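You operate a simulated robot arm through the tools that you are given. There is no shell and no other tool. Be economical: measure what you need, move in short steps, check, and stop when the job is done.

You run a simulated two-armed robot. Do the job below in one go: nothing can be reset, and whatever is moved stays where it is left.

TASK
On the test table, fold the grey cloth in half, so that its two long edges meet.

It is judged by the outcome, as a careful person would: the job done as asked, and still so three seconds after it is handed in. It fails if anything else is knocked over, pushed out of place, dropped, spilled or broken. Flat cloth is picked up by pressing the open fingertips on it (5 to 10 N) and closing them slowly along it; thin cloth reads only 2 to 8 mm in the jaws.

THE ROBOT
Two 7-joint arms with three-finger grippers on one trunk, on a base that drives. Base frame: it is fixed to the floor where the robot stands at the start and does not move with it; the origin is under the middle of the robot, x ahead of it, y to its left, z up; the surface under the hand at the start is at about z = 80. Lengths are in cm, angles in degrees, forces in N, time in s.
The left shoulder is at the start at [5.6, 15.4, 95.3], the right one opposite. With the tool pointing down near the work surface each hand reaches from about 10 to 64 cm from the robot's upright axis, wherever it stands, measured 20 degrees to its own side. Places, roughly: test table [60, 10, 80]. Payload 2.69 kg a hand.
The TCP of each hand is the grasp point between the finger pads, 2.9 cm short of the fingertips. In the tool frame z runs along the fingers and y along their closing line. Largest opening 12 cm; the body of the gripper starts 7.8 cm behind the TCP.
Orientation is told as [roll, pitch, yaw] about the base's x, y, z axes, in that order, counted from this pose: with the fingers straight down and closing along the base's y, the tool's x points along the base's -x, its y along +y and its z along -z.

THE INTERFACE
- The arms move only by the tool jog_arm. It takes "left_deltas", "right_deltas" or both (then of equal length, played together; a hand with none holds still); each is a list of rows, each an object of numbers (a shift or turn left out is 0, a gripper value left out holds the last): "dx", "dy", "dz": the shift along the base's x, y, z in units of 25 mm (1.0 is 25 mm); "ax", "ay", "az": the turn, a rotation vector about the base's x, y, z in units of 8 degrees (1.0 is 8 degrees); "claw": the finger opening in cm, from 0 to 12. In form: [{"dx": .., "dy": .., "dz": .., "ax": .., "ay": .., "az": .., "claw": ..}, ...]. A call has 1 to 12 rows; each row shifts and turns the commanded pose from where the row before left it. A call with a number of a shift or a turn outside -1 to 1 is refused whole. A row lasts 0.2 s, in which the tool goes at most 5 cm and 8.6 degrees; a call with a longer step from one row to the next is refused whole, and so is a gripper value outside its range. Where a pose cannot be reached the arm comes as near as it can. A force on the tool above 40 N (or 10 N above the force at the start of the call, whichever is more), or a blocked arm, ends the call early, and 0.2 s more pass. Each finger halts on what it meets, pressing with about 26 N; the grip force reading is that of the motor and also rises with nothing between the fingers. The clock runs only during rows and for 0.2 s after the last one: add rows that do not move to give the fingers time. It gives the time, the measured TCP pose, the force on the tool (base axes), the opening and the grip force at its end, in the units of the frame above (readings bear some noise), with the torque about the TCP (base axes, N m) and any sound that the robot's microphone picked up.
- Cameras (640 x 400 px; columns grow to the right, rows downward): "scene" is now at [17.5, 0.97, 112.58]; the picture's right is [0.05, -1.00, 0.00], its down [-0.51, -0.03, -0.86] and it looks along [0.86, 0.05, -0.51] (base axes); focal length 214 px, centre (320, 200). "left" rides on the left gripper at [6.3, 0, -10.4] in its tool frame; the picture's right is [0.00, 1.00, 0.00], its down [-0.83, 0.00, -0.56] and it looks along [-0.56, 0.00, 0.83] (tool axes); focal length 275 px, centre (320, 200). "right" rides on the right gripper at [6.3, 0, -10.4] in its tool frame; the picture's right is [0.00, 1.00, 0.00], its down [-0.83, 0.00, -0.56] and it looks along [-0.56, 0.00, 0.83] (tool axes); focal length 275 px, centre (320, 200). There is no depth. A picture from a camera that has moved, and an enlarged one, comes with that camera's place and axes in the base frame and with its lens. The place of the scene camera against the robot may be out by one fixed shift of up to 2.5 cm in any direction.
- camera(camera): a new picture of that camera. The clock stands still meanwhile.
- slide_trunk(by): slides the trunk up (or, below 0, down) by that many cm; the arms and the scene camera ride with it, the base frame stays. It gives what a move gives, with no picture.
- base_move(legs): drives the robot by 1 to 6 legs, each [ahead, left, turn to the left] in cm, cm and degrees, along the robot's own axes; the way and the turn of a leg run together, so that a leg with both is an arc; at most 150 cm and 180 degrees a leg. The arms and the cameras ride along, it lands a little off, and it stops where it bumps. It gives what a move gives.
- turn_head(pan, tilt): turns the head with the scene camera to pan (to the left, within 80 degrees either way) and tilt (down, from -29 to 69), counted from straight ahead of the robot. It gives what a move gives.
- enlarge(camera, box): a new picture of the part [left, top, right, bottom] of that camera's present view, enlarged. The clock stands still meanwhile.
- finish_job(): hands the job in; it is judged then, once.

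Work in short steps. Places have to be worked out from the pictures, the camera data and where the tool is seen: move nearer, look again, correct. Check each grasp and each placing, and mend what went wrong. You have 120 turns and 88 pictures in all, those below and enlarged ones among them. Open the grippers and draw the arms clear of the work before you hand the job in, unless the task says otherwise; then end with one line.

The tools are called after "Emit:" as name(argument=value, ...) on one line, values as JSON. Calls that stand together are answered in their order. jog_arm: Moves the arms, as the interface text tells. Its arguments: {"type":"object","properties":{"left_deltas":{"type":"array","items":{"type":"object","properties":{"dx":{"type":"number"},"dy":{"type":"number"},"dz":{"type":"number"},"ax":{"type":"number"},"ay":{"type":"number"},"az":{"type":"number"},"claw":{"type":"number"}}}},"right_deltas":{"type":"array","items":{"type":"object","properties":{"dx":{"type":"number"},"dy":{"type":"number"},"dz":{"type":"number"},"ax":{"type":"number"},"ay":{"type":"number"},"az":{"type":"number"},"claw":{"type":"number"}}}}},"required":[]} The other tools are called the same way: slide_trunk (by) slides the trunk up or down; base_move (legs) drives the base; turn_head (pan, tilt) turns the head that bears the scene camera; camera (camera) takes a picture; enlarge (camera, box) takes an enlarged picture of a part of a camera's view; finish_job () hands the job in.

At the start:

```text
time_s: 0.0
left_eef_pos: [38.58, 12.2, 98.42]
left_tcp_rot: [0.0, 0.0, 0.0]
left_wrist_force: [-0.6, 0.6, 0.2]
left_torque: [0.0, 0.02, -0.01]
left_gripper_width: 11.98
left_grip_force: 0.2
right_eef_pos: [32.24, -11.97, 99.39]
right_tcp_rot: [0.0, -0.1, 0.0]
right_wrist_force: [-0.8, -0.1, -0.2]
right_torque: [-0.02, 0.04, -0.01]
right_gripper_width: 11.99
right_grip_force: 0.2
trunk travel left (down, up): [-32.5, 11.3]
robot x, y, heading: [0.2, -0.07, 0.0]
head pan, tilt: [3.1, 30.6]
```

scene: 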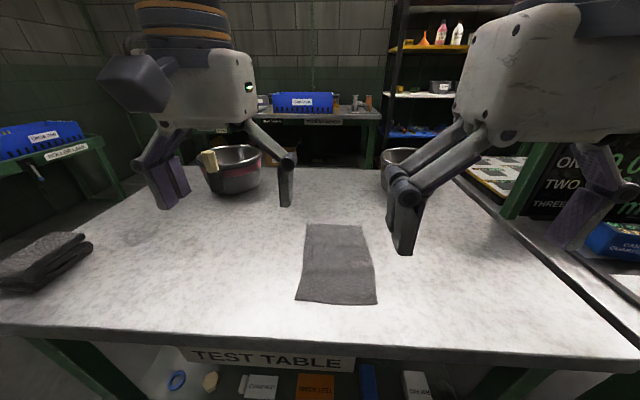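
right: 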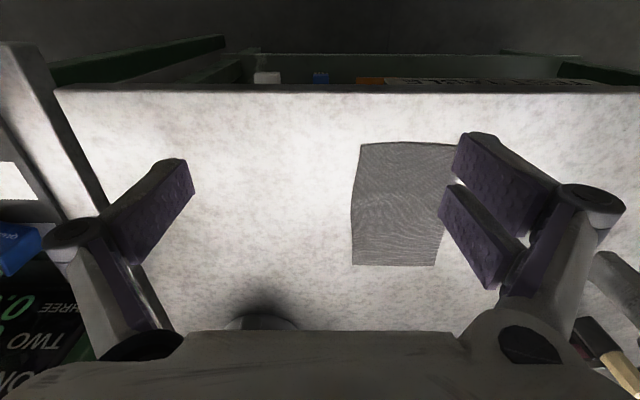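
left: 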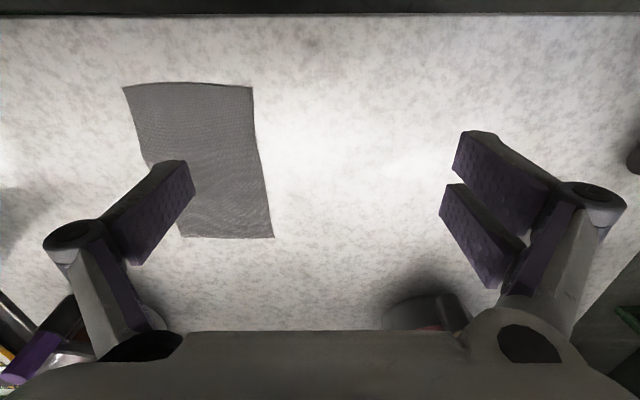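

The cloth appears to span x≈38–58 and y≈-7.2 to 5.6, with its long edges along x. To let both hands reach the left long edge without the arms crossing, I'll stand to the right and turn about 30° left. I'm backing off a little first for the turn.

Emit:
base_move(legs=[[-8, -10, 0], [0, 0, 30], [4.3, -18.6, 0]])

```text
time_s: 4.5
left_eef_pos: [32.36, 6.09, 98.49]
left_tcp_rot: [0.0, 0.0, 29.8]
left_wrist_force: [-0.3, -0.1, -0.1]
left_torque: [-0.02, -0.02, -0.03]
left_gripper_width: 12.0
left_grip_force: 0.0
right_eef_pos: [38.72, -18.22, 99.39]
right_tcp_rot: [0.0, -0.2, 29.8]
right_wrist_force: [-0.6, 0.0, -0.4]
right_torque: [0.02, -0.01, -0.03]
right_gripper_width: 12.01
right_grip_force: 0.0
trunk travel left (down, up): [-32.5, 11.3]
robot x, y, heading: [5.08, -24.0, 29.6]
head pan, tilt: [3.1, 30.6]
```

The drive landed well, at [5.1, -24, 29.6°]. Next I turn both hands back to yaw 0 and bring them above the two left-edge corners, left hand near and right hand far, at z≈90.

Emit:
jog_arm(left_deltas=[{"dx": 0.33, "dy": -0.04, "dz": -0.34, "az": -0.373, "claw": 5}, {"dx": 0.33, "dy": -0.04, "dz": -0.34, "az": -0.373}, {"dx": 0.33, "dy": -0.04, "dz": -0.34, "az": -0.373}, {"dx": 0.33, "dy": -0.04, "dz": -0.34, "az": -0.373}, {"dx": 0.33, "dy": -0.04, "dz": -0.34, "az": -0.373}, {"dx": 0.33, "dy": -0.04, "dz": -0.34, "az": -0.373}, {"dx": 0.33, "dy": -0.04, "dz": -0.34, "az": -0.373}, {"dx": 0.33, "dy": -0.04, "dz": -0.34, "az": -0.373}, {"dx": 0.33, "dy": -0.04, "dz": -0.34, "az": -0.373}, {"dx": 0.33, "dy": -0.04, "dz": -0.34, "az": -0.373}], right_deltas=[{"dx": 0.65, "dy": 0.93, "dz": -0.37, "az": -0.373, "claw": 5}, {"dx": 0.65, "dy": 0.93, "dz": -0.37, "az": -0.373}, {"dx": 0.65, "dy": 0.93, "dz": -0.37, "az": -0.373}, {"dx": 0.65, "dy": 0.93, "dz": -0.37, "az": -0.373}, {"dx": 0.65, "dy": 0.93, "dz": -0.37, "az": -0.373}, {"dx": 0.65, "dy": 0.93, "dz": -0.37, "az": -0.373}, {"dx": 0.65, "dy": 0.93, "dz": -0.37, "az": -0.373}, {"dx": 0.65, "dy": 0.93, "dz": -0.37, "az": -0.373}, {"dx": 0.65, "dy": 0.93, "dz": -0.37, "az": -0.373}, {"dx": 0.65, "dy": 0.93, "dz": -0.37, "az": -0.373}])

Emit:
camera(camera="left")

Emit:
camera(camera="right")

Emit:
camera(camera="scene")

```text
time_s: 6.7
left_eef_pos: [40.55, 5.17, 89.85]
left_tcp_rot: [0.1, 0.0, -0.1]
left_wrist_force: [-0.6, 0.4, 0.0]
left_torque: [-0.03, 0.0, -0.03]
left_gripper_width: 5.03
left_grip_force: 0.1
right_eef_pos: [52.13, 2.29, 90.43]
right_tcp_rot: [-0.2, 0.0, 2.1]
right_wrist_force: [-1.2, 0.0, -0.6]
right_torque: [-0.02, -0.02, -0.04]
right_gripper_width: 4.99
right_grip_force: 0.0
right hand out of reach, approached as far as the arm can: row 9, 10
trunk travel left (down, up): [-32.5, 11.3]
robot x, y, heading: [5.01, -23.76, 29.9]
head pan, tilt: [3.1, 30.6]
```

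```text
84 pictures are left
camera left: at [34.11, 5.11, 100.25], right [0.01, 1.0, 0.0], down [0.83, 0.0, 0.56], along [0.56, 0.0, -0.83], focal length 275 px, centre (320, 200)
```

left: 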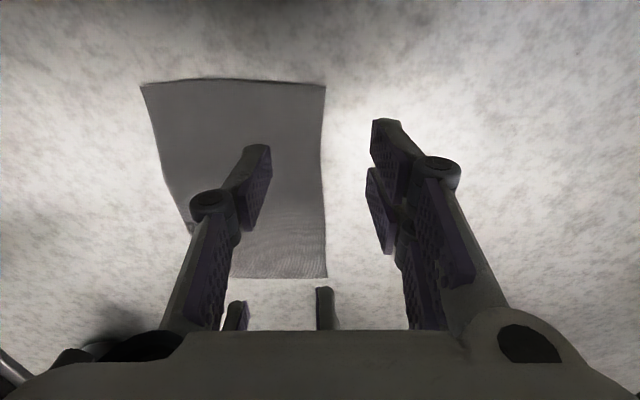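

```text
83 pictures are left
camera right: at [45.73, 1.97, 100.95], right [-0.04, 1.0, 0.0], down [0.83, 0.03, 0.56], along [0.56, 0.02, -0.83], focal length 275 px, centre (320, 200)
```

right: 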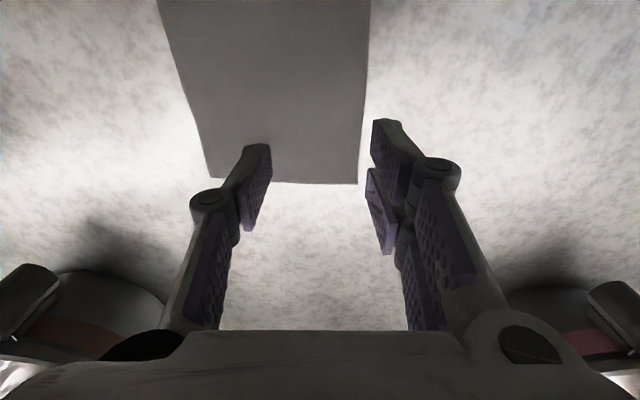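

```text
82 pictures are left
camera scene: at [19.7, -14.06, 112.58], right [0.54, -0.84, 0.0], down [-0.43, -0.28, -0.86], along [0.72, 0.47, -0.51], focal length 214 px, centre (320, 200)
```

scene: 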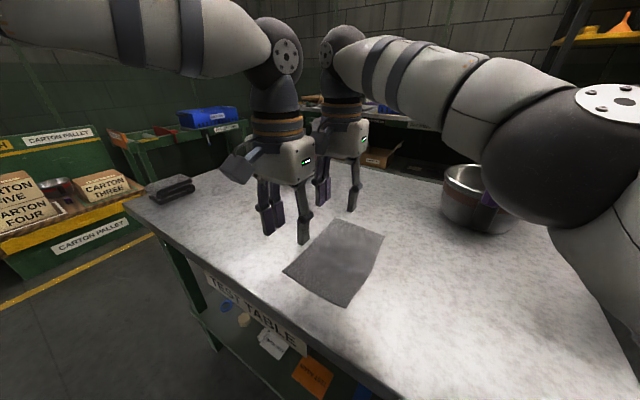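

The right hand falls about 3–4 cm short, so I drive 6 cm straight ahead with the hands still held above the table.

Emit:
base_move(legs=[[6, 0, 0]])

```text
time_s: 7.7
left_eef_pos: [45.7, 8.08, 89.8]
left_tcp_rot: [0.1, 0.0, 0.0]
left_wrist_force: [0.4, -0.6, 0.1]
left_torque: [-0.02, 0.06, 0.0]
left_gripper_width: 5.0
left_grip_force: 0.1
right_eef_pos: [57.48, 5.33, 90.38]
right_tcp_rot: [0.1, 0.0, 1.9]
right_wrist_force: [-0.1, -0.3, -1.3]
right_torque: [-0.02, 0.06, 0.0]
right_gripper_width: 4.98
right_grip_force: 0.2
trunk travel left (down, up): [-32.5, 11.3]
robot x, y, heading: [10.24, -20.95, 29.8]
head pan, tilt: [3.1, 30.6]
```

The drive reached its place. I bring both hands down to just above the cloth at the two corners, with the openings at 2 cm and straddling the edge, then look.

Emit:
jog_arm(left_deltas=[{"dx": -0.52, "dy": -0.34, "dz": -0.5, "claw": 2.2}, {"dx": -0.52, "dy": -0.34, "dz": -0.5}, {"dx": -0.52, "dy": -0.34, "dz": -0.5}, {"dx": -0.52, "dy": -0.34, "dz": -0.5}, {}], right_deltas=[{"dx": -0.2, "dy": 0, "dz": -0.53, "az": -0.06, "claw": 2.2}, {"dx": -0.2, "dy": 0, "dz": -0.53, "az": -0.06}, {"dx": -0.2, "dy": 0, "dz": -0.53, "az": -0.06}, {"dx": -0.2, "dy": 0, "dz": -0.53, "az": -0.06}, {}])

Emit:
camera(camera="left")

Emit:
camera(camera="right")

```text
time_s: 8.2
left_eef_pos: [44.25, 7.54, 88.51]
left_tcp_rot: [0.2, -0.3, 1.0]
left_wrist_force: [-0.8, 1.8, 0.3]
left_torque: [-0.17, -0.1, 0.03]
left_gripper_width: 2.22
left_grip_force: 0.0
right_eef_pos: [56.56, 5.19, 88.99]
right_tcp_rot: [-0.5, 0.0, 2.1]
right_wrist_force: [0.4, -1.1, -0.8]
right_torque: [0.13, 0.03, 0.1]
right_gripper_width: 2.18
right_grip_force: 0.0
trunk travel left (down, up): [-32.5, 11.3]
robot x, y, heading: [10.04, -20.83, 30.0]
head pan, tilt: [3.1, 30.6]
stopped in row 2 (left hand): the force on the tool passed its limit at 53 N (the readings are from after the stop); the commanded pose is now the measured one
```

```text
81 pictures are left
camera left: at [37.89, 7.47, 98.81], right [-0.01, 1.0, 0.0], down [0.83, 0.01, 0.56], along [0.56, 0.01, -0.83], focal length 275 px, centre (320, 200)
```

left: 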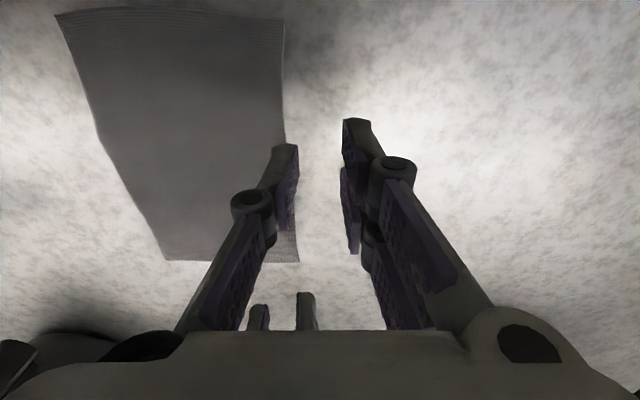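

```text
80 pictures are left
camera right: at [50.26, 4.8, 99.56], right [-0.04, 1.0, -0.01], down [0.83, 0.04, 0.55], along [0.55, 0.02, -0.83], focal length 275 px, centre (320, 200)
```

right: 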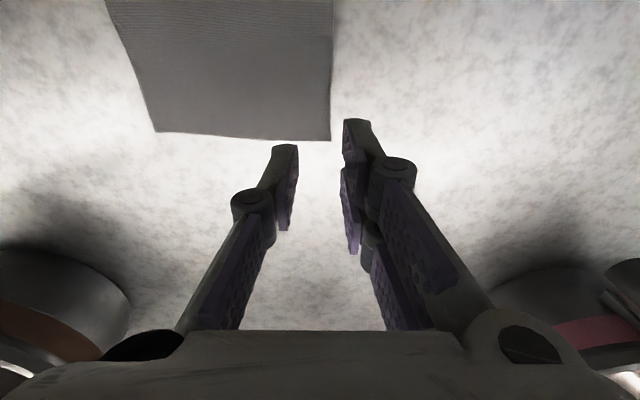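

Something pushed on the left hand with 53 N well above the table, perhaps arm against arm. I take a look from the scene camera before moving on.

Emit:
camera(camera="scene")

```text
79 pictures are left
camera scene: at [24.85, -11.1, 112.58], right [0.54, -0.84, 0.0], down [-0.43, -0.28, -0.86], along [0.72, 0.47, -0.51], focal length 214 px, centre (320, 200)
```

scene: 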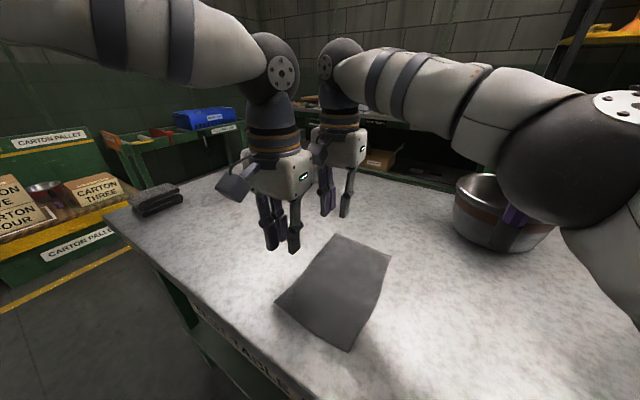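

The likely contact is the right hand's camera, which sticks out toward -x, against the left wrist at 12 cm spacing. I move the left hand back in x first and then do the rest, keeping about 15.5 cm between the hands.

Emit:
jog_arm(left_deltas=[{"dx": -0.5, "dz": 0.1}, {"dx": -0.5, "dy": -0.38, "dz": -0.5}, {"dx": -0.52, "dy": -0.38, "dz": -0.5, "az": -0.12}, {"dy": -0.38, "dz": -0.5}, {}], right_deltas=[{"dx": 0}, {"dx": -0.1, "dz": -0.5, "az": -0.13}, {"dx": -0.1, "dz": -0.5, "az": -0.13}, {"dz": -0.6}, {}])

Emit:
camera(camera="left")

Emit:
camera(camera="right")

```text
time_s: 9.4
left_eef_pos: [40.68, 4.78, 84.89]
left_tcp_rot: [0.1, -0.2, 0.0]
left_wrist_force: [0.4, -0.5, 0.1]
left_torque: [0.01, -0.02, 0.02]
left_gripper_width: 2.18
left_grip_force: 0.0
right_eef_pos: [56.08, 5.15, 85.1]
right_tcp_rot: [-0.4, 0.1, 0.1]
right_wrist_force: [0.2, -0.5, 0.4]
right_torque: [-0.03, -0.03, 0.0]
right_gripper_width: 2.19
right_grip_force: 0.2
trunk travel left (down, up): [-32.5, 11.3]
robot x, y, heading: [9.88, -20.72, 29.9]
head pan, tilt: [3.1, 30.6]
```

```text
78 pictures are left
camera left: at [34.08, 4.72, 95.31], right [0.0, 1.0, 0.0], down [0.83, -0.01, 0.56], along [0.56, 0.0, -0.83], focal length 275 px, centre (320, 200)
```

left: 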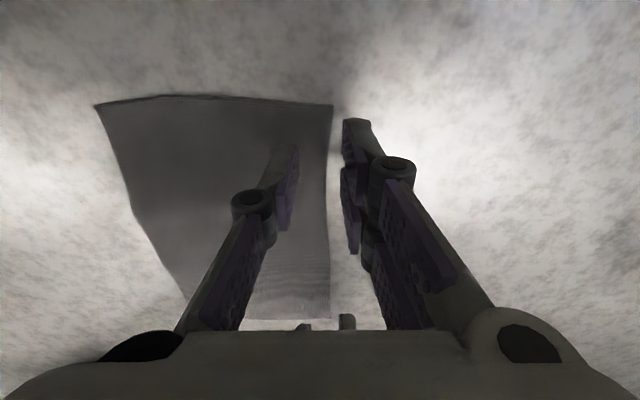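

```text
77 pictures are left
camera right: at [49.72, 5.08, 95.56], right [-0.01, 1.0, -0.01], down [0.83, 0.01, 0.55], along [0.55, 0.0, -0.83], focal length 275 px, centre (320, 200)
```

right: 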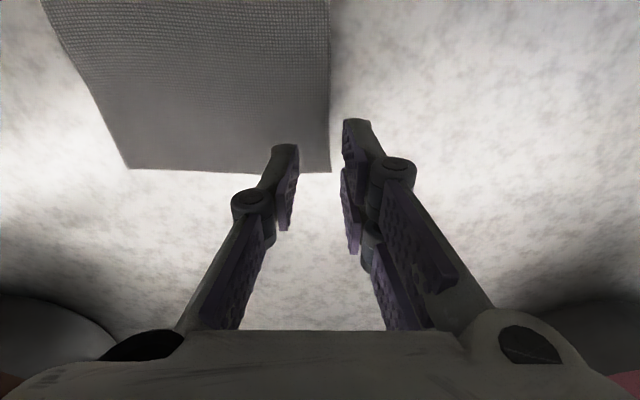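

The edge lies at y≈5.4 near and 5.8 far, and both hands straddle it nicely. I lower them gently toward contact.

Emit:
jog_arm(left_deltas=[{"dz": -0.3}, {"dz": -0.3}, {"dz": -0.1}, {}], right_deltas=[{"dz": -0.3}, {"dz": -0.3}, {"dz": -0.15}, {}])

```text
time_s: 10.4
left_eef_pos: [40.51, 4.82, 83.18]
left_tcp_rot: [0.2, -0.3, 0.0]
left_wrist_force: [-0.2, 0.0, 0.0]
left_torque: [-0.01, 0.0, 0.01]
left_gripper_width: 2.2
left_grip_force: 0.0
right_eef_pos: [56.1, 5.18, 83.18]
right_tcp_rot: [-0.4, 0.2, 0.0]
right_wrist_force: [-0.1, 0.9, -0.2]
right_torque: [0.01, 0.0, 0.01]
right_gripper_width: 2.19
right_grip_force: 0.1
trunk travel left (down, up): [-32.5, 11.3]
robot x, y, heading: [9.96, -20.61, 29.9]
head pan, tilt: [3.1, 30.6]
```

No contact yet. I go down in tiny steps.

Emit:
jog_arm(left_deltas=[{"dz": -0.08}, {"dz": -0.06}, {}], right_deltas=[{"dz": -0.08}, {"dz": -0.06}, {}])

```text
time_s: 11.2
left_eef_pos: [40.5, 4.87, 82.99]
left_tcp_rot: [0.2, -0.4, 0.0]
left_wrist_force: [-0.1, 0.1, 10.6]
left_torque: [-0.18, 0.04, -0.03]
left_gripper_width: 2.18
left_grip_force: 0.0
right_eef_pos: [56.18, 5.12, 82.95]
right_tcp_rot: [-0.4, 0.1, 0.1]
right_wrist_force: [1.5, 0.6, 6.5]
right_torque: [-0.09, -0.05, 0.03]
right_gripper_width: 2.16
right_grip_force: 0.1
trunk travel left (down, up): [-32.5, 11.3]
robot x, y, heading: [9.88, -20.69, 29.9]
head pan, tilt: [3.1, 30.6]
```

Contact reads 10.6 N and 6.5 N, which is the right pressure. Now I close both slowly along the cloth.

Emit:
jog_arm(left_deltas=[{"claw": 2.0}, {"claw": 1.7}, {"claw": 1.4}, {"claw": 1.1}, {"claw": 0.8}, {"claw": 0.5}, {"claw": 0.2}, {"claw": 0}, {}, {}], right_deltas=[{"claw": 2.0}, {"claw": 1.7}, {"claw": 1.4}, {"claw": 1.1}, {"claw": 0.8}, {"claw": 0.5}, {"claw": 0.2}, {"claw": 0}, {}, {}])

Emit:
camera(camera="left")

Emit:
camera(camera="right")

```text
time_s: 13.4
left_eef_pos: [40.62, 4.77, 82.8]
left_tcp_rot: [0.2, -0.3, 0.0]
left_wrist_force: [-0.1, -0.9, 2.0]
left_torque: [-0.08, 0.04, 0.02]
left_gripper_width: 0.19
left_grip_force: 25.7
right_eef_pos: [56.14, 5.05, 82.9]
right_tcp_rot: [-0.4, 0.3, 0.0]
right_wrist_force: [0.4, -1.1, 0.8]
right_torque: [-0.06, 0.0, 0.01]
right_gripper_width: 0.16
right_grip_force: 26.0
trunk travel left (down, up): [-32.5, 11.3]
robot x, y, heading: [10.05, -20.87, 29.8]
head pan, tilt: [3.1, 30.6]
```

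```text
76 pictures are left
camera left: at [34.08, 4.74, 93.22], right [0.0, 1.0, 0.0], down [0.83, -0.01, 0.56], along [0.56, 0.0, -0.83], focal length 275 px, centre (320, 200)
```

left: 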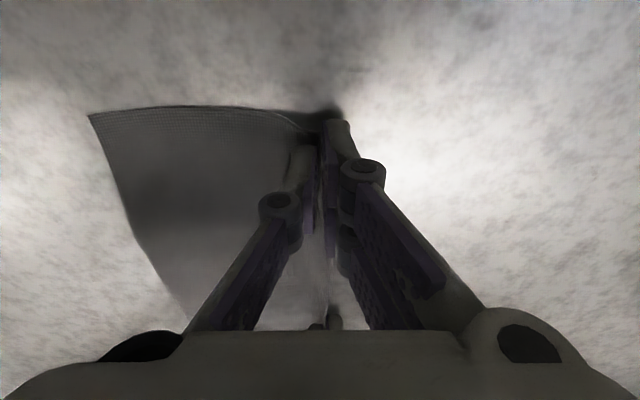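

```text
75 pictures are left
camera right: at [49.74, 5.05, 93.31], right [-0.01, 1.0, -0.01], down [0.83, 0.01, 0.55], along [0.55, 0.0, -0.83], focal length 275 px, centre (320, 200)
```

right: 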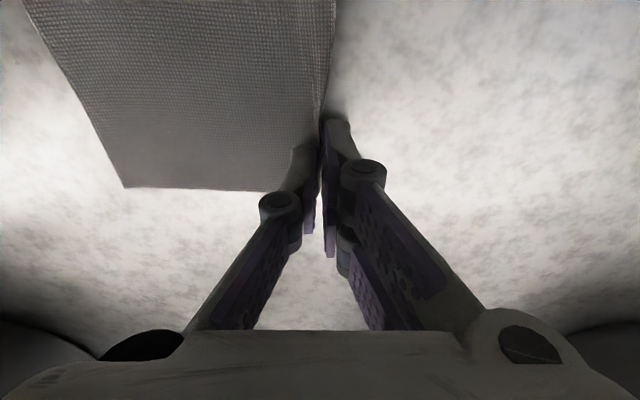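

Both jaws read about 1.8 mm, which suits thin cloth. I lift a little along the folding arc and check.

Emit:
jog_arm(left_deltas=[{"dz": 0.35, "dy": -0.05}, {"dz": 0.35, "dy": -0.1}, {"dz": 0.35, "dy": -0.15}, {"dz": 0.35, "dy": -0.2}, {}], right_deltas=[{"dz": 0.35, "dy": -0.05}, {"dz": 0.35, "dy": -0.1}, {"dz": 0.35, "dy": -0.15}, {"dz": 0.35, "dy": -0.2}, {}])

Emit:
camera(camera="left")

Emit:
camera(camera="right")

Emit:
camera(camera="scene")

```text
time_s: 14.6
left_eef_pos: [40.59, 3.5, 86.48]
left_tcp_rot: [0.2, -0.3, 0.0]
left_wrist_force: [-0.1, 0.1, 0.6]
left_torque: [0.01, 0.01, 0.01]
left_gripper_width: 0.24
left_grip_force: 27.8
right_eef_pos: [56.07, 3.81, 86.27]
right_tcp_rot: [-0.4, 0.2, 0.2]
right_wrist_force: [0.5, 0.3, 0.1]
right_torque: [-0.07, 0.01, 0.0]
right_gripper_width: 0.21
right_grip_force: 23.9
trunk travel left (down, up): [-32.5, 11.3]
robot x, y, heading: [9.78, -20.79, 30.0]
head pan, tilt: [3.1, 30.6]
```

```text
74 pictures are left
camera left: at [34.1, 3.43, 96.74], right [0.0, 1.0, 0.0], down [0.83, -0.01, 0.56], along [0.56, 0.0, -0.83], focal length 275 px, centre (320, 200)
```

left: 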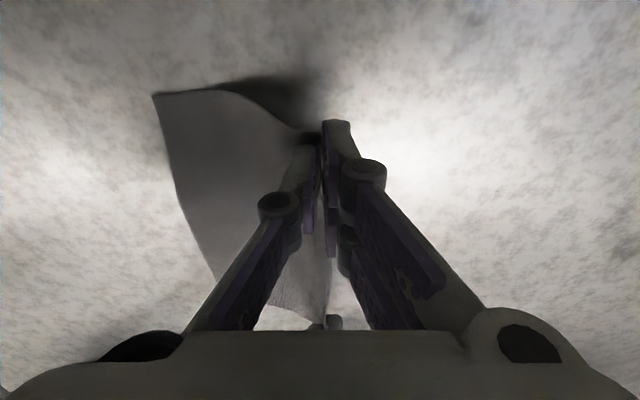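

```text
73 pictures are left
camera right: at [49.75, 3.75, 96.83], right [-0.01, 1.0, -0.01], down [0.83, 0.01, 0.55], along [0.55, 0.0, -0.83], focal length 275 px, centre (320, 200)
```

right: 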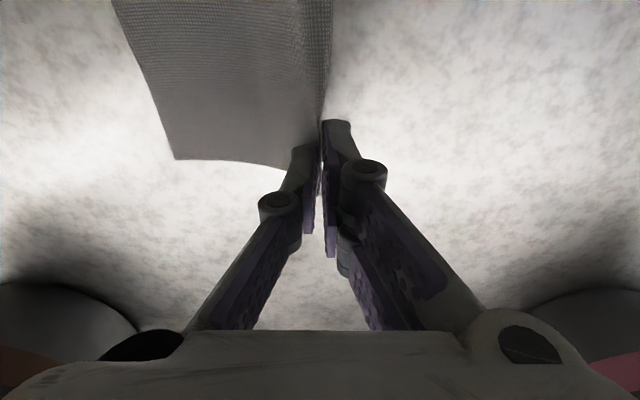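

```text
72 pictures are left
camera scene: at [24.85, -11.1, 112.58], right [0.54, -0.84, 0.0], down [-0.43, -0.28, -0.86], along [0.72, 0.47, -0.51], focal length 214 px, centre (320, 200)
```

scene: 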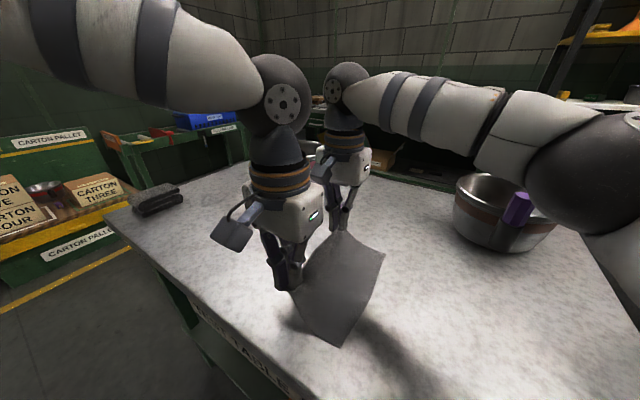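

Both corners are held. Closing pulled the right edge to y≈-6.1, so the fold line is about y≈0.2. I carry the edge over in an arc, rolling the hands so the gripped edge will lie outward.

Emit:
jog_arm(left_deltas=[{"dy": -0.425, "dz": 0.11, "ax": 0.625}, {"dy": -0.425, "dz": 0.11, "ax": 0.625}, {"dy": -0.425, "dz": 0.11, "ax": 0.625}, {"dy": -0.425, "dz": 0.11, "ax": 0.625}, {"dy": -0.39, "dz": -0.17, "ax": 0.47}, {"dy": -0.39, "dz": -0.17, "ax": 0.47}, {"dy": -0.39, "dz": -0.17, "ax": 0.47}, {"dy": -0.39, "dz": -0.17, "ax": 0.47}, {}], right_deltas=[{"dy": -0.425, "dz": 0.11, "ax": 0.625}, {"dy": -0.425, "dz": 0.11, "ax": 0.625}, {"dy": -0.425, "dz": 0.11, "ax": 0.625}, {"dy": -0.425, "dz": 0.11, "ax": 0.625}, {"dy": -0.39, "dz": -0.17, "ax": 0.47}, {"dy": -0.39, "dz": -0.17, "ax": 0.47}, {"dy": -0.39, "dz": -0.17, "ax": 0.47}, {"dy": -0.39, "dz": -0.17, "ax": 0.47}, {}])

Emit:
camera(camera="left")

Emit:
camera(camera="right")

Emit:
camera(camera="scene")

```text
time_s: 16.6
left_eef_pos: [40.55, -4.64, 85.81]
left_tcp_rot: [35.2, -0.1, -0.2]
left_wrist_force: [0.0, -0.4, -0.1]
left_torque: [-0.06, -0.01, 0.0]
left_gripper_width: 0.2
left_grip_force: 24.3
right_eef_pos: [56.16, -4.3, 85.81]
right_tcp_rot: [34.5, 0.1, 0.3]
right_wrist_force: [-0.3, 0.5, 0.1]
right_torque: [-0.05, 0.0, -0.01]
right_gripper_width: 0.21
right_grip_force: 28.0
trunk travel left (down, up): [-32.5, 11.3]
robot x, y, heading: [9.92, -20.74, 29.7]
head pan, tilt: [3.1, 30.6]
```

```text
71 pictures are left
camera left: at [34.05, -10.68, 94.3], right [0.0, 0.82, 0.58], down [0.83, -0.33, 0.46], along [0.56, 0.48, -0.68], focal length 275 px, centre (320, 200)
```

left: 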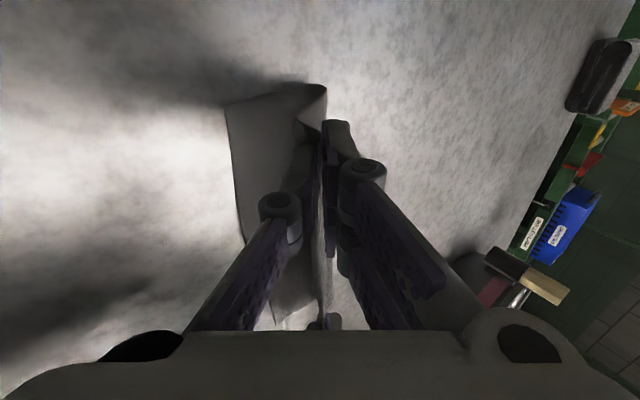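

```text
70 pictures are left
camera right: at [49.79, -10.38, 94.44], right [-0.01, 0.82, 0.57], down [0.83, -0.31, 0.46], along [0.55, 0.48, -0.68], focal length 275 px, centre (320, 200)
```

right: 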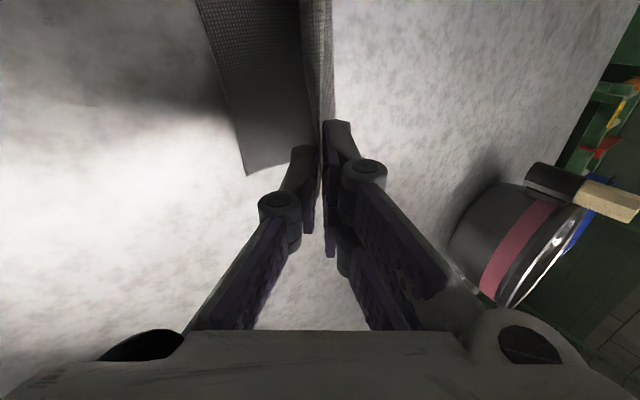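

```text
69 pictures are left
camera scene: at [24.84, -11.09, 112.58], right [0.54, -0.84, 0.0], down [-0.43, -0.28, -0.86], along [0.72, 0.47, -0.51], focal length 214 px, centre (320, 200)
```

scene: 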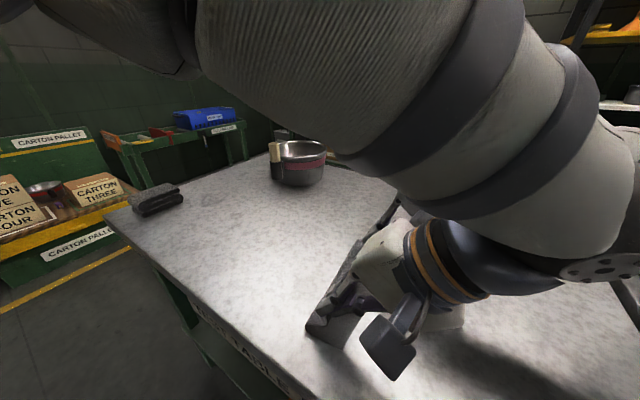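

The lower right edge sits at y≈-6.4 near and -5.6 far, with the tips at about -3 and z 83.4. I enlarge both views of the jaws to see how the gripped edge lies.

Emit:
enlarge(camera="left", box=[220, 70, 400, 190])

Emit:
enlarge(camera="right", box=[220, 0, 400, 190])

```text
3.33 times, centred on (310, 130) of left
camera zoom: at [34.05, -10.68, 94.3], right [0.0, 0.82, 0.58], down [0.83, -0.33, 0.46], along [0.56, 0.48, -0.68], focal length 918 px, centre (353, 433)
```

zoom: 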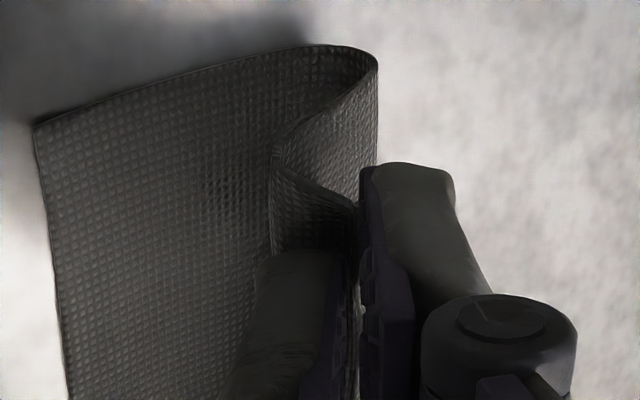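

```text
2.11 times, centred on (310, 95) of right
camera zoom: at [49.79, -10.38, 94.44], right [-0.01, 0.82, 0.57], down [0.83, -0.31, 0.46], along [0.55, 0.48, -0.68], focal length 580 px, centre (341, 421)
```

zoom: 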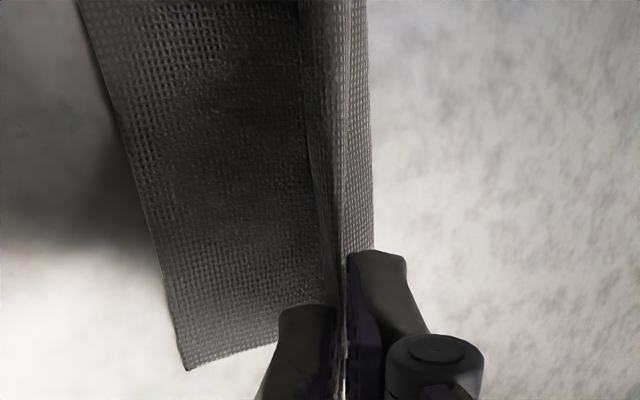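

The edge overhangs the jaws toward the outer side as wanted. I lower both toward the lower layer, shifting outward (left hand more) so the edge meets the lower one.

Emit:
jog_arm(left_deltas=[{"dy": -0.2, "dz": -0.2, "ax": 0.15}, {"dy": -0.2, "dz": -0.25, "ax": 0.15}, {"dy": -0.15, "dz": -0.25, "ax": 0.15}, {"dy": -0.1, "dz": -0.2, "ax": 0.15}, {}], right_deltas=[{"dy": -0.15, "dz": -0.2, "ax": 0.15}, {"dy": -0.1, "dz": -0.25, "ax": 0.15}, {"dy": -0.1, "dz": -0.25, "ax": 0.15}, {"dy": -0.05, "dz": -0.2, "ax": 0.15}, {}])

Emit:
camera(camera="left")

Emit:
camera(camera="right")

```text
time_s: 17.8
left_eef_pos: [40.73, -5.69, 83.94]
left_tcp_rot: [37.8, -0.5, 1.5]
left_wrist_force: [-1.0, -0.1, 0.6]
left_torque: [-0.1, -0.02, 0.01]
left_gripper_width: 0.17
left_grip_force: 26.1
right_eef_pos: [56.03, -5.3, 83.46]
right_tcp_rot: [39.5, 0.0, 0.2]
right_wrist_force: [-0.2, -0.7, 0.2]
right_torque: [-0.04, 0.04, 0.02]
right_gripper_width: 0.2
right_grip_force: 24.0
trunk travel left (down, up): [-32.5, 11.3]
robot x, y, heading: [10.26, -20.79, 30.0]
head pan, tilt: [3.1, 30.6]
```

```text
66 pictures are left
camera left: at [34.48, -12.2, 92.11], right [-0.02, 0.79, 0.61], down [0.84, -0.32, 0.44], along [0.55, 0.52, -0.65], focal length 275 px, centre (320, 200)
```

left: 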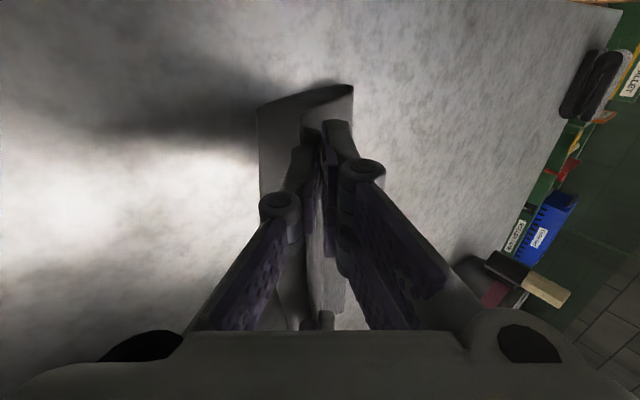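

```text
65 pictures are left
camera right: at [49.7, -12.1, 91.61], right [-0.01, 0.77, 0.63], down [0.83, -0.35, 0.43], along [0.55, 0.53, -0.64], focal length 275 px, centre (320, 200)
```

right: 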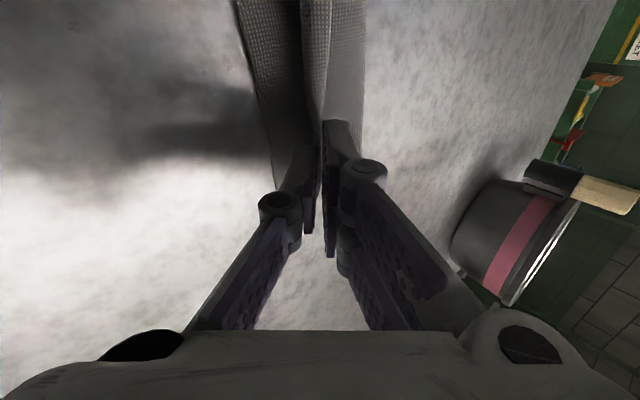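

The left hand didn't quite reach its commanded pose (roll 37.8, yaw 1.5), which hints at an obstruction such as arm on arm. I look from the scene with the head panned.

Emit:
turn_head(pan=10, tilt=45)

Emit:
camera(camera="scene")

```text
time_s: 18.6
left_eef_pos: [40.73, -5.74, 83.68]
left_tcp_rot: [37.9, 0.0, 1.2]
left_wrist_force: [0.8, -1.6, 0.7]
left_torque: [0.01, -0.05, -0.01]
left_gripper_width: 0.14
left_grip_force: 24.3
right_eef_pos: [56.09, -5.31, 83.55]
right_tcp_rot: [39.4, 0.1, 0.1]
right_wrist_force: [0.3, -0.5, -0.9]
right_torque: [0.01, 0.01, -0.01]
right_gripper_width: 0.18
right_grip_force: 24.3
trunk travel left (down, up): [-32.5, 11.3]
robot x, y, heading: [10.08, -20.81, 30.0]
head pan, tilt: [10.0, 45.0]
```

```text
64 pictures are left
camera scene: at [25.18, -11.65, 112.6], right [0.48, -0.88, 0.0], down [-0.44, -0.24, -0.86], along [0.76, 0.42, -0.51], focal length 214 px, centre (320, 200)
```

scene: 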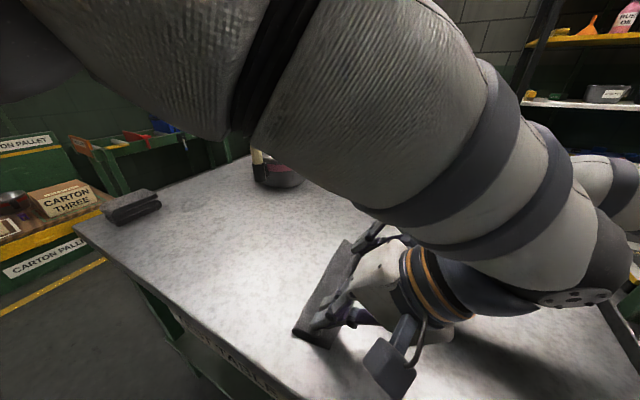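

The head's real direction barely changed, so the left forearm probably touches the head. I turn the head away to the right to free it.

Emit:
turn_head(pan=-25, tilt=30)

Emit:
camera(camera="scene")

```text
time_s: 19.6
left_eef_pos: [40.6, -5.89, 83.45]
left_tcp_rot: [38.2, 0.3, 1.0]
left_wrist_force: [-0.2, -1.3, -0.7]
left_torque: [-0.04, -0.02, 0.06]
left_gripper_width: 0.2
left_grip_force: 26.1
right_eef_pos: [56.15, -5.2, 83.59]
right_tcp_rot: [39.4, 0.0, 0.1]
right_wrist_force: [-0.6, -0.6, 0.6]
right_torque: [0.09, 0.01, 0.03]
right_gripper_width: 0.26
right_grip_force: 28.8
trunk travel left (down, up): [-32.5, 11.3]
robot x, y, heading: [9.86, -20.74, 30.0]
head pan, tilt: [-25.0, 30.0]
```

```text
63 pictures are left
camera scene: at [25.23, -11.74, 112.63], right [0.47, -0.88, 0.0], down [-0.44, -0.24, -0.86], along [0.76, 0.41, -0.5], focal length 214 px, centre (320, 200)
```

scene: 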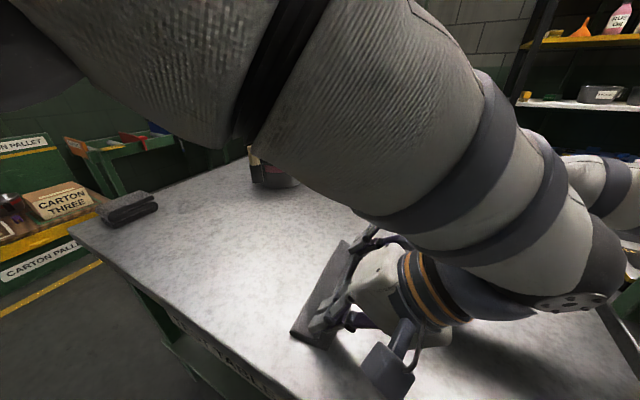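

The arm keeps creeping to its target, so the head contact is soft. I finish quickly: lower both tips the last 0.8 cm and shift the left a touch outward.

Emit:
jog_arm(left_deltas=[{"dy": -0.1, "dz": -0.1}, {"dy": -0.05, "dz": -0.1}, {"dz": -0.05}, {}], right_deltas=[{"dz": -0.15}, {"dz": -0.1}, {"dz": -0.05}, {}])

Emit:
enlarge(camera="left", box=[220, 50, 420, 190])

Emit:
enlarge(camera="right", box=[200, 0, 420, 200])

```text
time_s: 20.6
left_eef_pos: [40.47, -6.68, 82.86]
left_tcp_rot: [39.6, 0.0, 0.1]
left_wrist_force: [0.8, 0.4, 0.5]
left_torque: [0.03, -0.03, 0.01]
left_gripper_width: 0.23
left_grip_force: 23.7
right_eef_pos: [56.06, -5.4, 82.78]
right_tcp_rot: [39.4, -0.1, 0.2]
right_wrist_force: [-0.3, 1.4, 1.5]
right_torque: [0.02, -0.01, 0.03]
right_gripper_width: 0.3
right_grip_force: 28.9
trunk travel left (down, up): [-32.5, 11.3]
robot x, y, heading: [10.19, -20.87, 29.8]
head pan, tilt: [-25.0, 30.0]
```

```text
2.86 times, centred on (320, 120) of left
camera zoom: at [34.11, -13.22, 90.93], right [0.0, 0.77, 0.64], down [0.83, -0.35, 0.43], along [0.55, 0.53, -0.64], focal length 786 px, centre (320, 429)
```

zoom: 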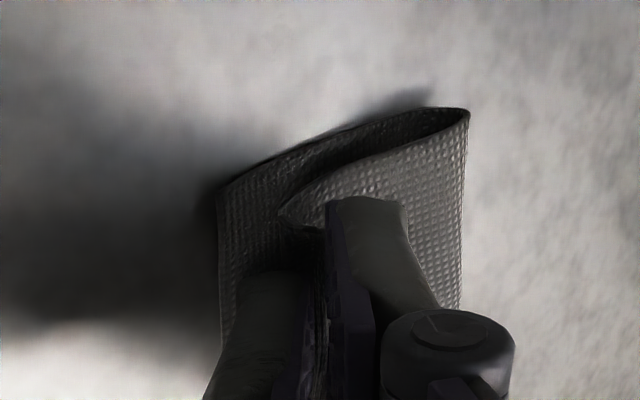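

```text
2.00 times, centred on (310, 100) of right
camera zoom: at [49.72, -12.06, 90.95], right [-0.01, 0.77, 0.64], down [0.83, -0.35, 0.43], along [0.55, 0.53, -0.64], focal length 551 px, centre (340, 400)
```

zoom: 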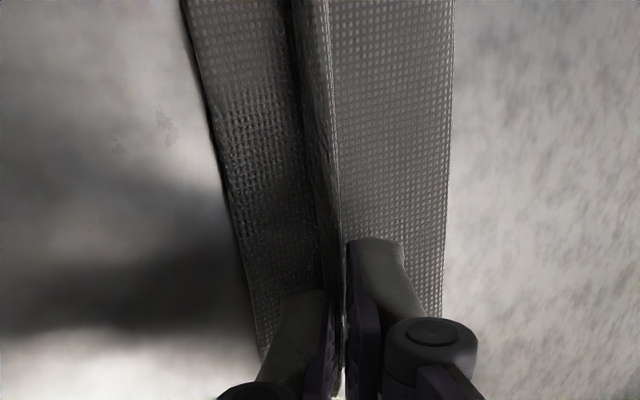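

The upper edge lies roughly over the lower edge. I nudge the right hand slightly outward, then open both a little, slowly, and look.

Emit:
jog_arm(left_deltas=[{"dz": -0.05}, {"claw": 0.4}, {"claw": 0.7}, {"claw": 1.0}, {"claw": 1.3}, {}], right_deltas=[{"dy": -0.2, "dz": -0.05}, {"claw": 0.4}, {"claw": 0.7}, {"claw": 1.0}, {"claw": 1.3}, {}])

Emit:
enlarge(camera="left", box=[200, 50, 420, 250])

Emit:
enlarge(camera="right", box=[200, 0, 420, 200])

```text
time_s: 22.0
left_eef_pos: [40.49, -6.6, 82.65]
left_tcp_rot: [39.7, -0.1, 0.0]
left_wrist_force: [0.2, -0.4, -1.0]
left_torque: [0.03, -0.02, -0.03]
left_gripper_width: 1.19
left_grip_force: 4.2
right_eef_pos: [56.1, -5.76, 82.61]
right_tcp_rot: [39.4, 0.1, 0.3]
right_wrist_force: [-0.7, 0.9, 1.8]
right_torque: [0.01, -0.01, -0.01]
right_gripper_width: 1.41
right_grip_force: 0.0
trunk travel left (down, up): [-32.5, 11.3]
robot x, y, heading: [10.07, -20.84, 29.9]
head pan, tilt: [-25.0, 30.0]
```

```text
2.00 times, centred on (310, 150) of left
camera zoom: at [34.06, -13.28, 90.74], right [0.0, 0.77, 0.64], down [0.83, -0.36, 0.43], along [0.56, 0.53, -0.64], focal length 551 px, centre (340, 300)
```

zoom: 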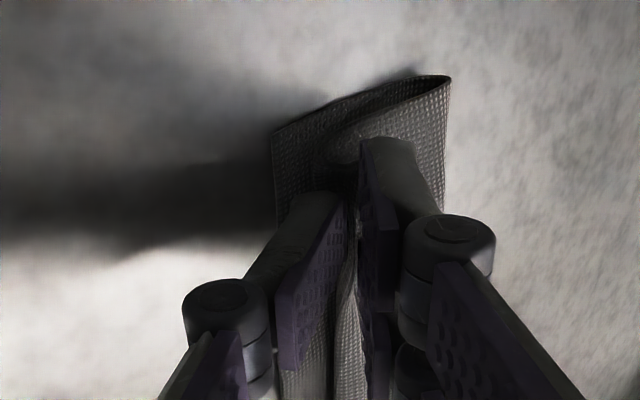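

```text
2.00 times, centred on (310, 100) of right
camera zoom: at [49.68, -12.57, 90.78], right [-0.01, 0.77, 0.63], down [0.83, -0.35, 0.43], along [0.55, 0.53, -0.64], focal length 551 px, centre (340, 400)
```

zoom: 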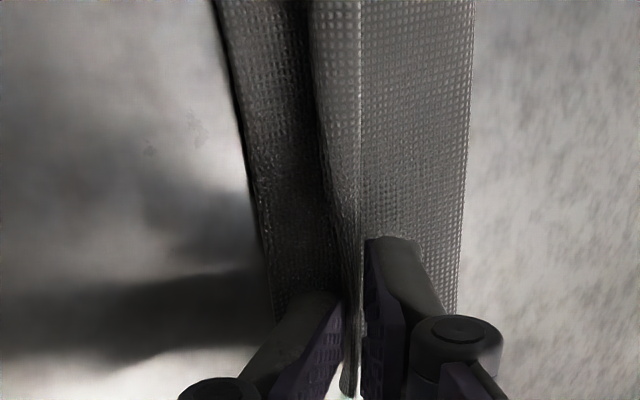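

The edge is free in both jaws. I withdraw the hands along the finger axis, slowly, about 4.5 cm.

Emit:
jog_arm(left_deltas=[{"dy": -0.13, "dz": 0.15}, {"dy": -0.13, "dz": 0.15}, {"dy": -0.13, "dz": 0.15}, {"dy": -0.13, "dz": 0.15}, {"dy": -0.13, "dz": 0.15}, {"dy": -0.13, "dz": 0.15}, {"dy": -0.13, "dz": 0.16}, {"dy": -0.13, "dz": 0.16}, {"dy": -0.13, "dz": 0.16}, {}], right_deltas=[{"dy": -0.13, "dz": 0.15}, {"dy": -0.13, "dz": 0.15}, {"dy": -0.13, "dz": 0.15}, {"dy": -0.13, "dz": 0.15}, {"dy": -0.13, "dz": 0.15}, {"dy": -0.13, "dz": 0.15}, {"dy": -0.13, "dz": 0.16}, {"dy": -0.13, "dz": 0.16}, {"dy": -0.13, "dz": 0.16}, {}])

Emit:
camera(camera="left")

Emit:
camera(camera="right")

```text
time_s: 24.2
left_eef_pos: [40.53, -9.53, 86.28]
left_tcp_rot: [40.0, -0.2, -0.2]
left_wrist_force: [0.3, 0.4, -0.4]
left_torque: [-0.01, 0.0, 0.01]
left_gripper_width: 1.31
left_grip_force: 0.1
right_eef_pos: [56.15, -8.71, 86.1]
right_tcp_rot: [39.4, 0.1, 0.1]
right_wrist_force: [0.5, 0.4, 0.6]
right_torque: [0.0, 0.04, -0.03]
right_gripper_width: 1.29
right_grip_force: 0.2
trunk travel left (down, up): [-32.5, 11.3]
robot x, y, heading: [10.03, -20.81, 29.9]
head pan, tilt: [-25.0, 30.0]
```

```text
58 pictures are left
camera left: at [34.04, -16.25, 94.29], right [0.0, 0.77, 0.64], down [0.83, -0.36, 0.43], along [0.56, 0.53, -0.64], focal length 275 px, centre (320, 200)
```

left: 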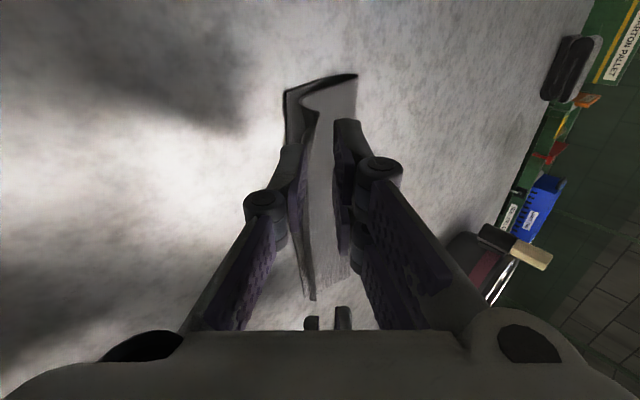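

```text
57 pictures are left
camera right: at [49.75, -15.48, 94.29], right [-0.01, 0.77, 0.63], down [0.83, -0.35, 0.43], along [0.55, 0.53, -0.64], focal length 275 px, centre (320, 200)
```

right: 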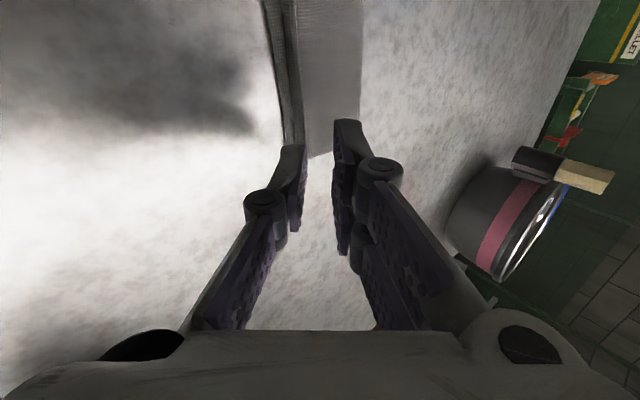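

The cloth is released and folded. I raise and level the hands to see the result from above.

Emit:
jog_arm(left_deltas=[{"dz": 0.6}, {"dz": 0.6, "ax": -0.5}, {"dz": 0.6, "ax": -0.9}, {"dz": 0.6, "ax": -0.9}, {"dz": 0.6, "ax": -0.9}, {"ax": -0.9}, {"ax": -0.9}, {}], right_deltas=[{"dz": 0.6}, {"dz": 0.6, "ax": -0.5}, {"dz": 0.6, "ax": -0.9}, {"dz": 0.6, "ax": -0.9}, {"dz": 0.6, "ax": -0.9}, {"ax": -0.9}, {"ax": -0.9}, {}])

Emit:
camera(camera="left")

Emit:
camera(camera="right")

```text
time_s: 26.0
left_eef_pos: [40.64, -9.55, 93.97]
left_tcp_rot: [-0.1, -0.4, 0.1]
left_wrist_force: [-0.4, 1.0, 0.1]
left_torque: [-0.01, -0.02, -0.01]
left_gripper_width: 1.28
left_grip_force: 0.1
right_eef_pos: [55.98, -8.68, 93.75]
right_tcp_rot: [-0.6, 0.3, 0.1]
right_wrist_force: [0.1, 0.4, 0.2]
right_torque: [0.0, -0.03, 0.0]
right_gripper_width: 1.28
right_grip_force: 0.1
trunk travel left (down, up): [-32.5, 11.3]
robot x, y, heading: [9.94, -20.7, 29.7]
head pan, tilt: [-25.0, 30.0]
```

```text
56 pictures are left
camera left: at [34.09, -9.57, 104.19], right [0.0, 1.0, 0.0], down [0.83, 0.0, 0.56], along [0.56, 0.0, -0.83], focal length 275 px, centre (320, 200)
```

left: 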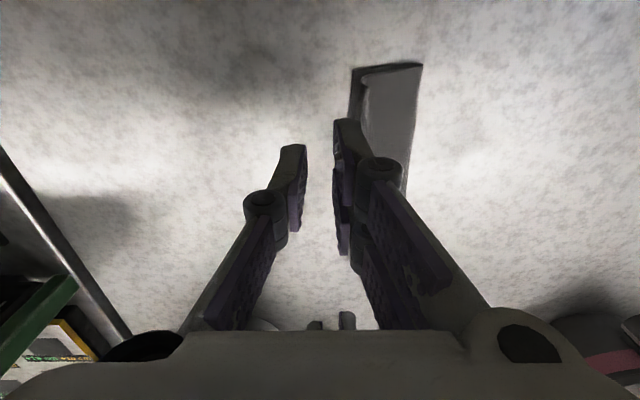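

```text
55 pictures are left
camera right: at [49.76, -8.75, 104.15], right [-0.01, 1.0, -0.01], down [0.83, 0.01, 0.55], along [0.55, -0.01, -0.83], focal length 275 px, centre (320, 200)
```

right: 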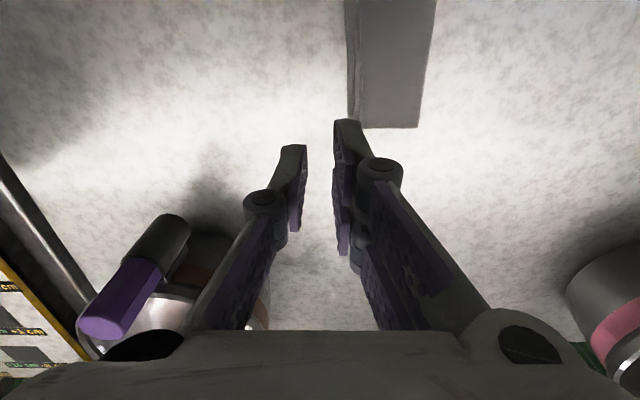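

The fold looks good, with maybe 0.5–1 cm between the edges. I move the hands leftward in +y for an unobstructed view and zoom in.

Emit:
jog_arm(left_deltas=[{"dy": 0.8, "dx": -0.3}, {"dy": 0.8, "dx": -0.3}, {"dy": 0.8, "dx": -0.3}, {"dy": 0.8, "dx": -0.3}, {}], right_deltas=[{"dx": 0.05}, {"dy": 0.6}, {"dy": 0.6}, {"dy": 0.4}, {}])

Emit:
enlarge(camera="left", box=[120, 20, 440, 220])

Emit:
enlarge(camera="right", box=[220, 0, 460, 150])

```text
time_s: 27.2
left_eef_pos: [37.65, -1.46, 93.91]
left_tcp_rot: [0.1, -0.3, 0.1]
left_wrist_force: [0.6, 0.5, -0.5]
left_torque: [0.01, 0.0, 0.0]
left_gripper_width: 1.29
left_grip_force: 0.0
right_eef_pos: [56.03, -4.73, 93.66]
right_tcp_rot: [-0.6, 0.2, 0.0]
right_wrist_force: [0.6, 0.3, -0.9]
right_torque: [-0.03, -0.02, -0.01]
right_gripper_width: 1.29
right_grip_force: 0.1
trunk travel left (down, up): [-32.5, 11.3]
robot x, y, heading: [9.94, -20.82, 29.8]
head pan, tilt: [-25.0, 30.0]
```

```text
2.00 times, centred on (280, 120) of left
camera zoom: at [31.07, -1.51, 104.16], right [0.0, 1.0, 0.0], down [0.83, 0.0, 0.56], along [0.56, 0.0, -0.83], focal length 551 px, centre (400, 360)
```

zoom: 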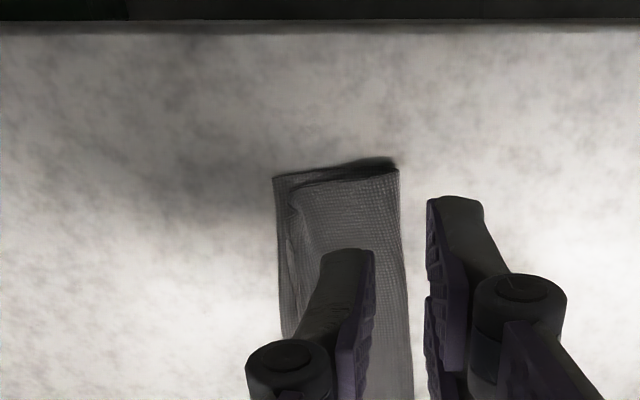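

```text
2.67 times, centred on (340, 75) of right
camera zoom: at [49.85, -4.74, 104.18], right [-0.01, 1.0, -0.01], down [0.83, 0.01, 0.55], along [0.55, -0.01, -0.83], focal length 734 px, centre (267, 533)
```

zoom: 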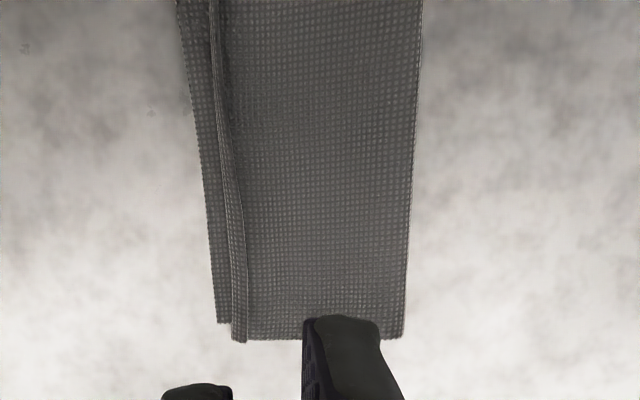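

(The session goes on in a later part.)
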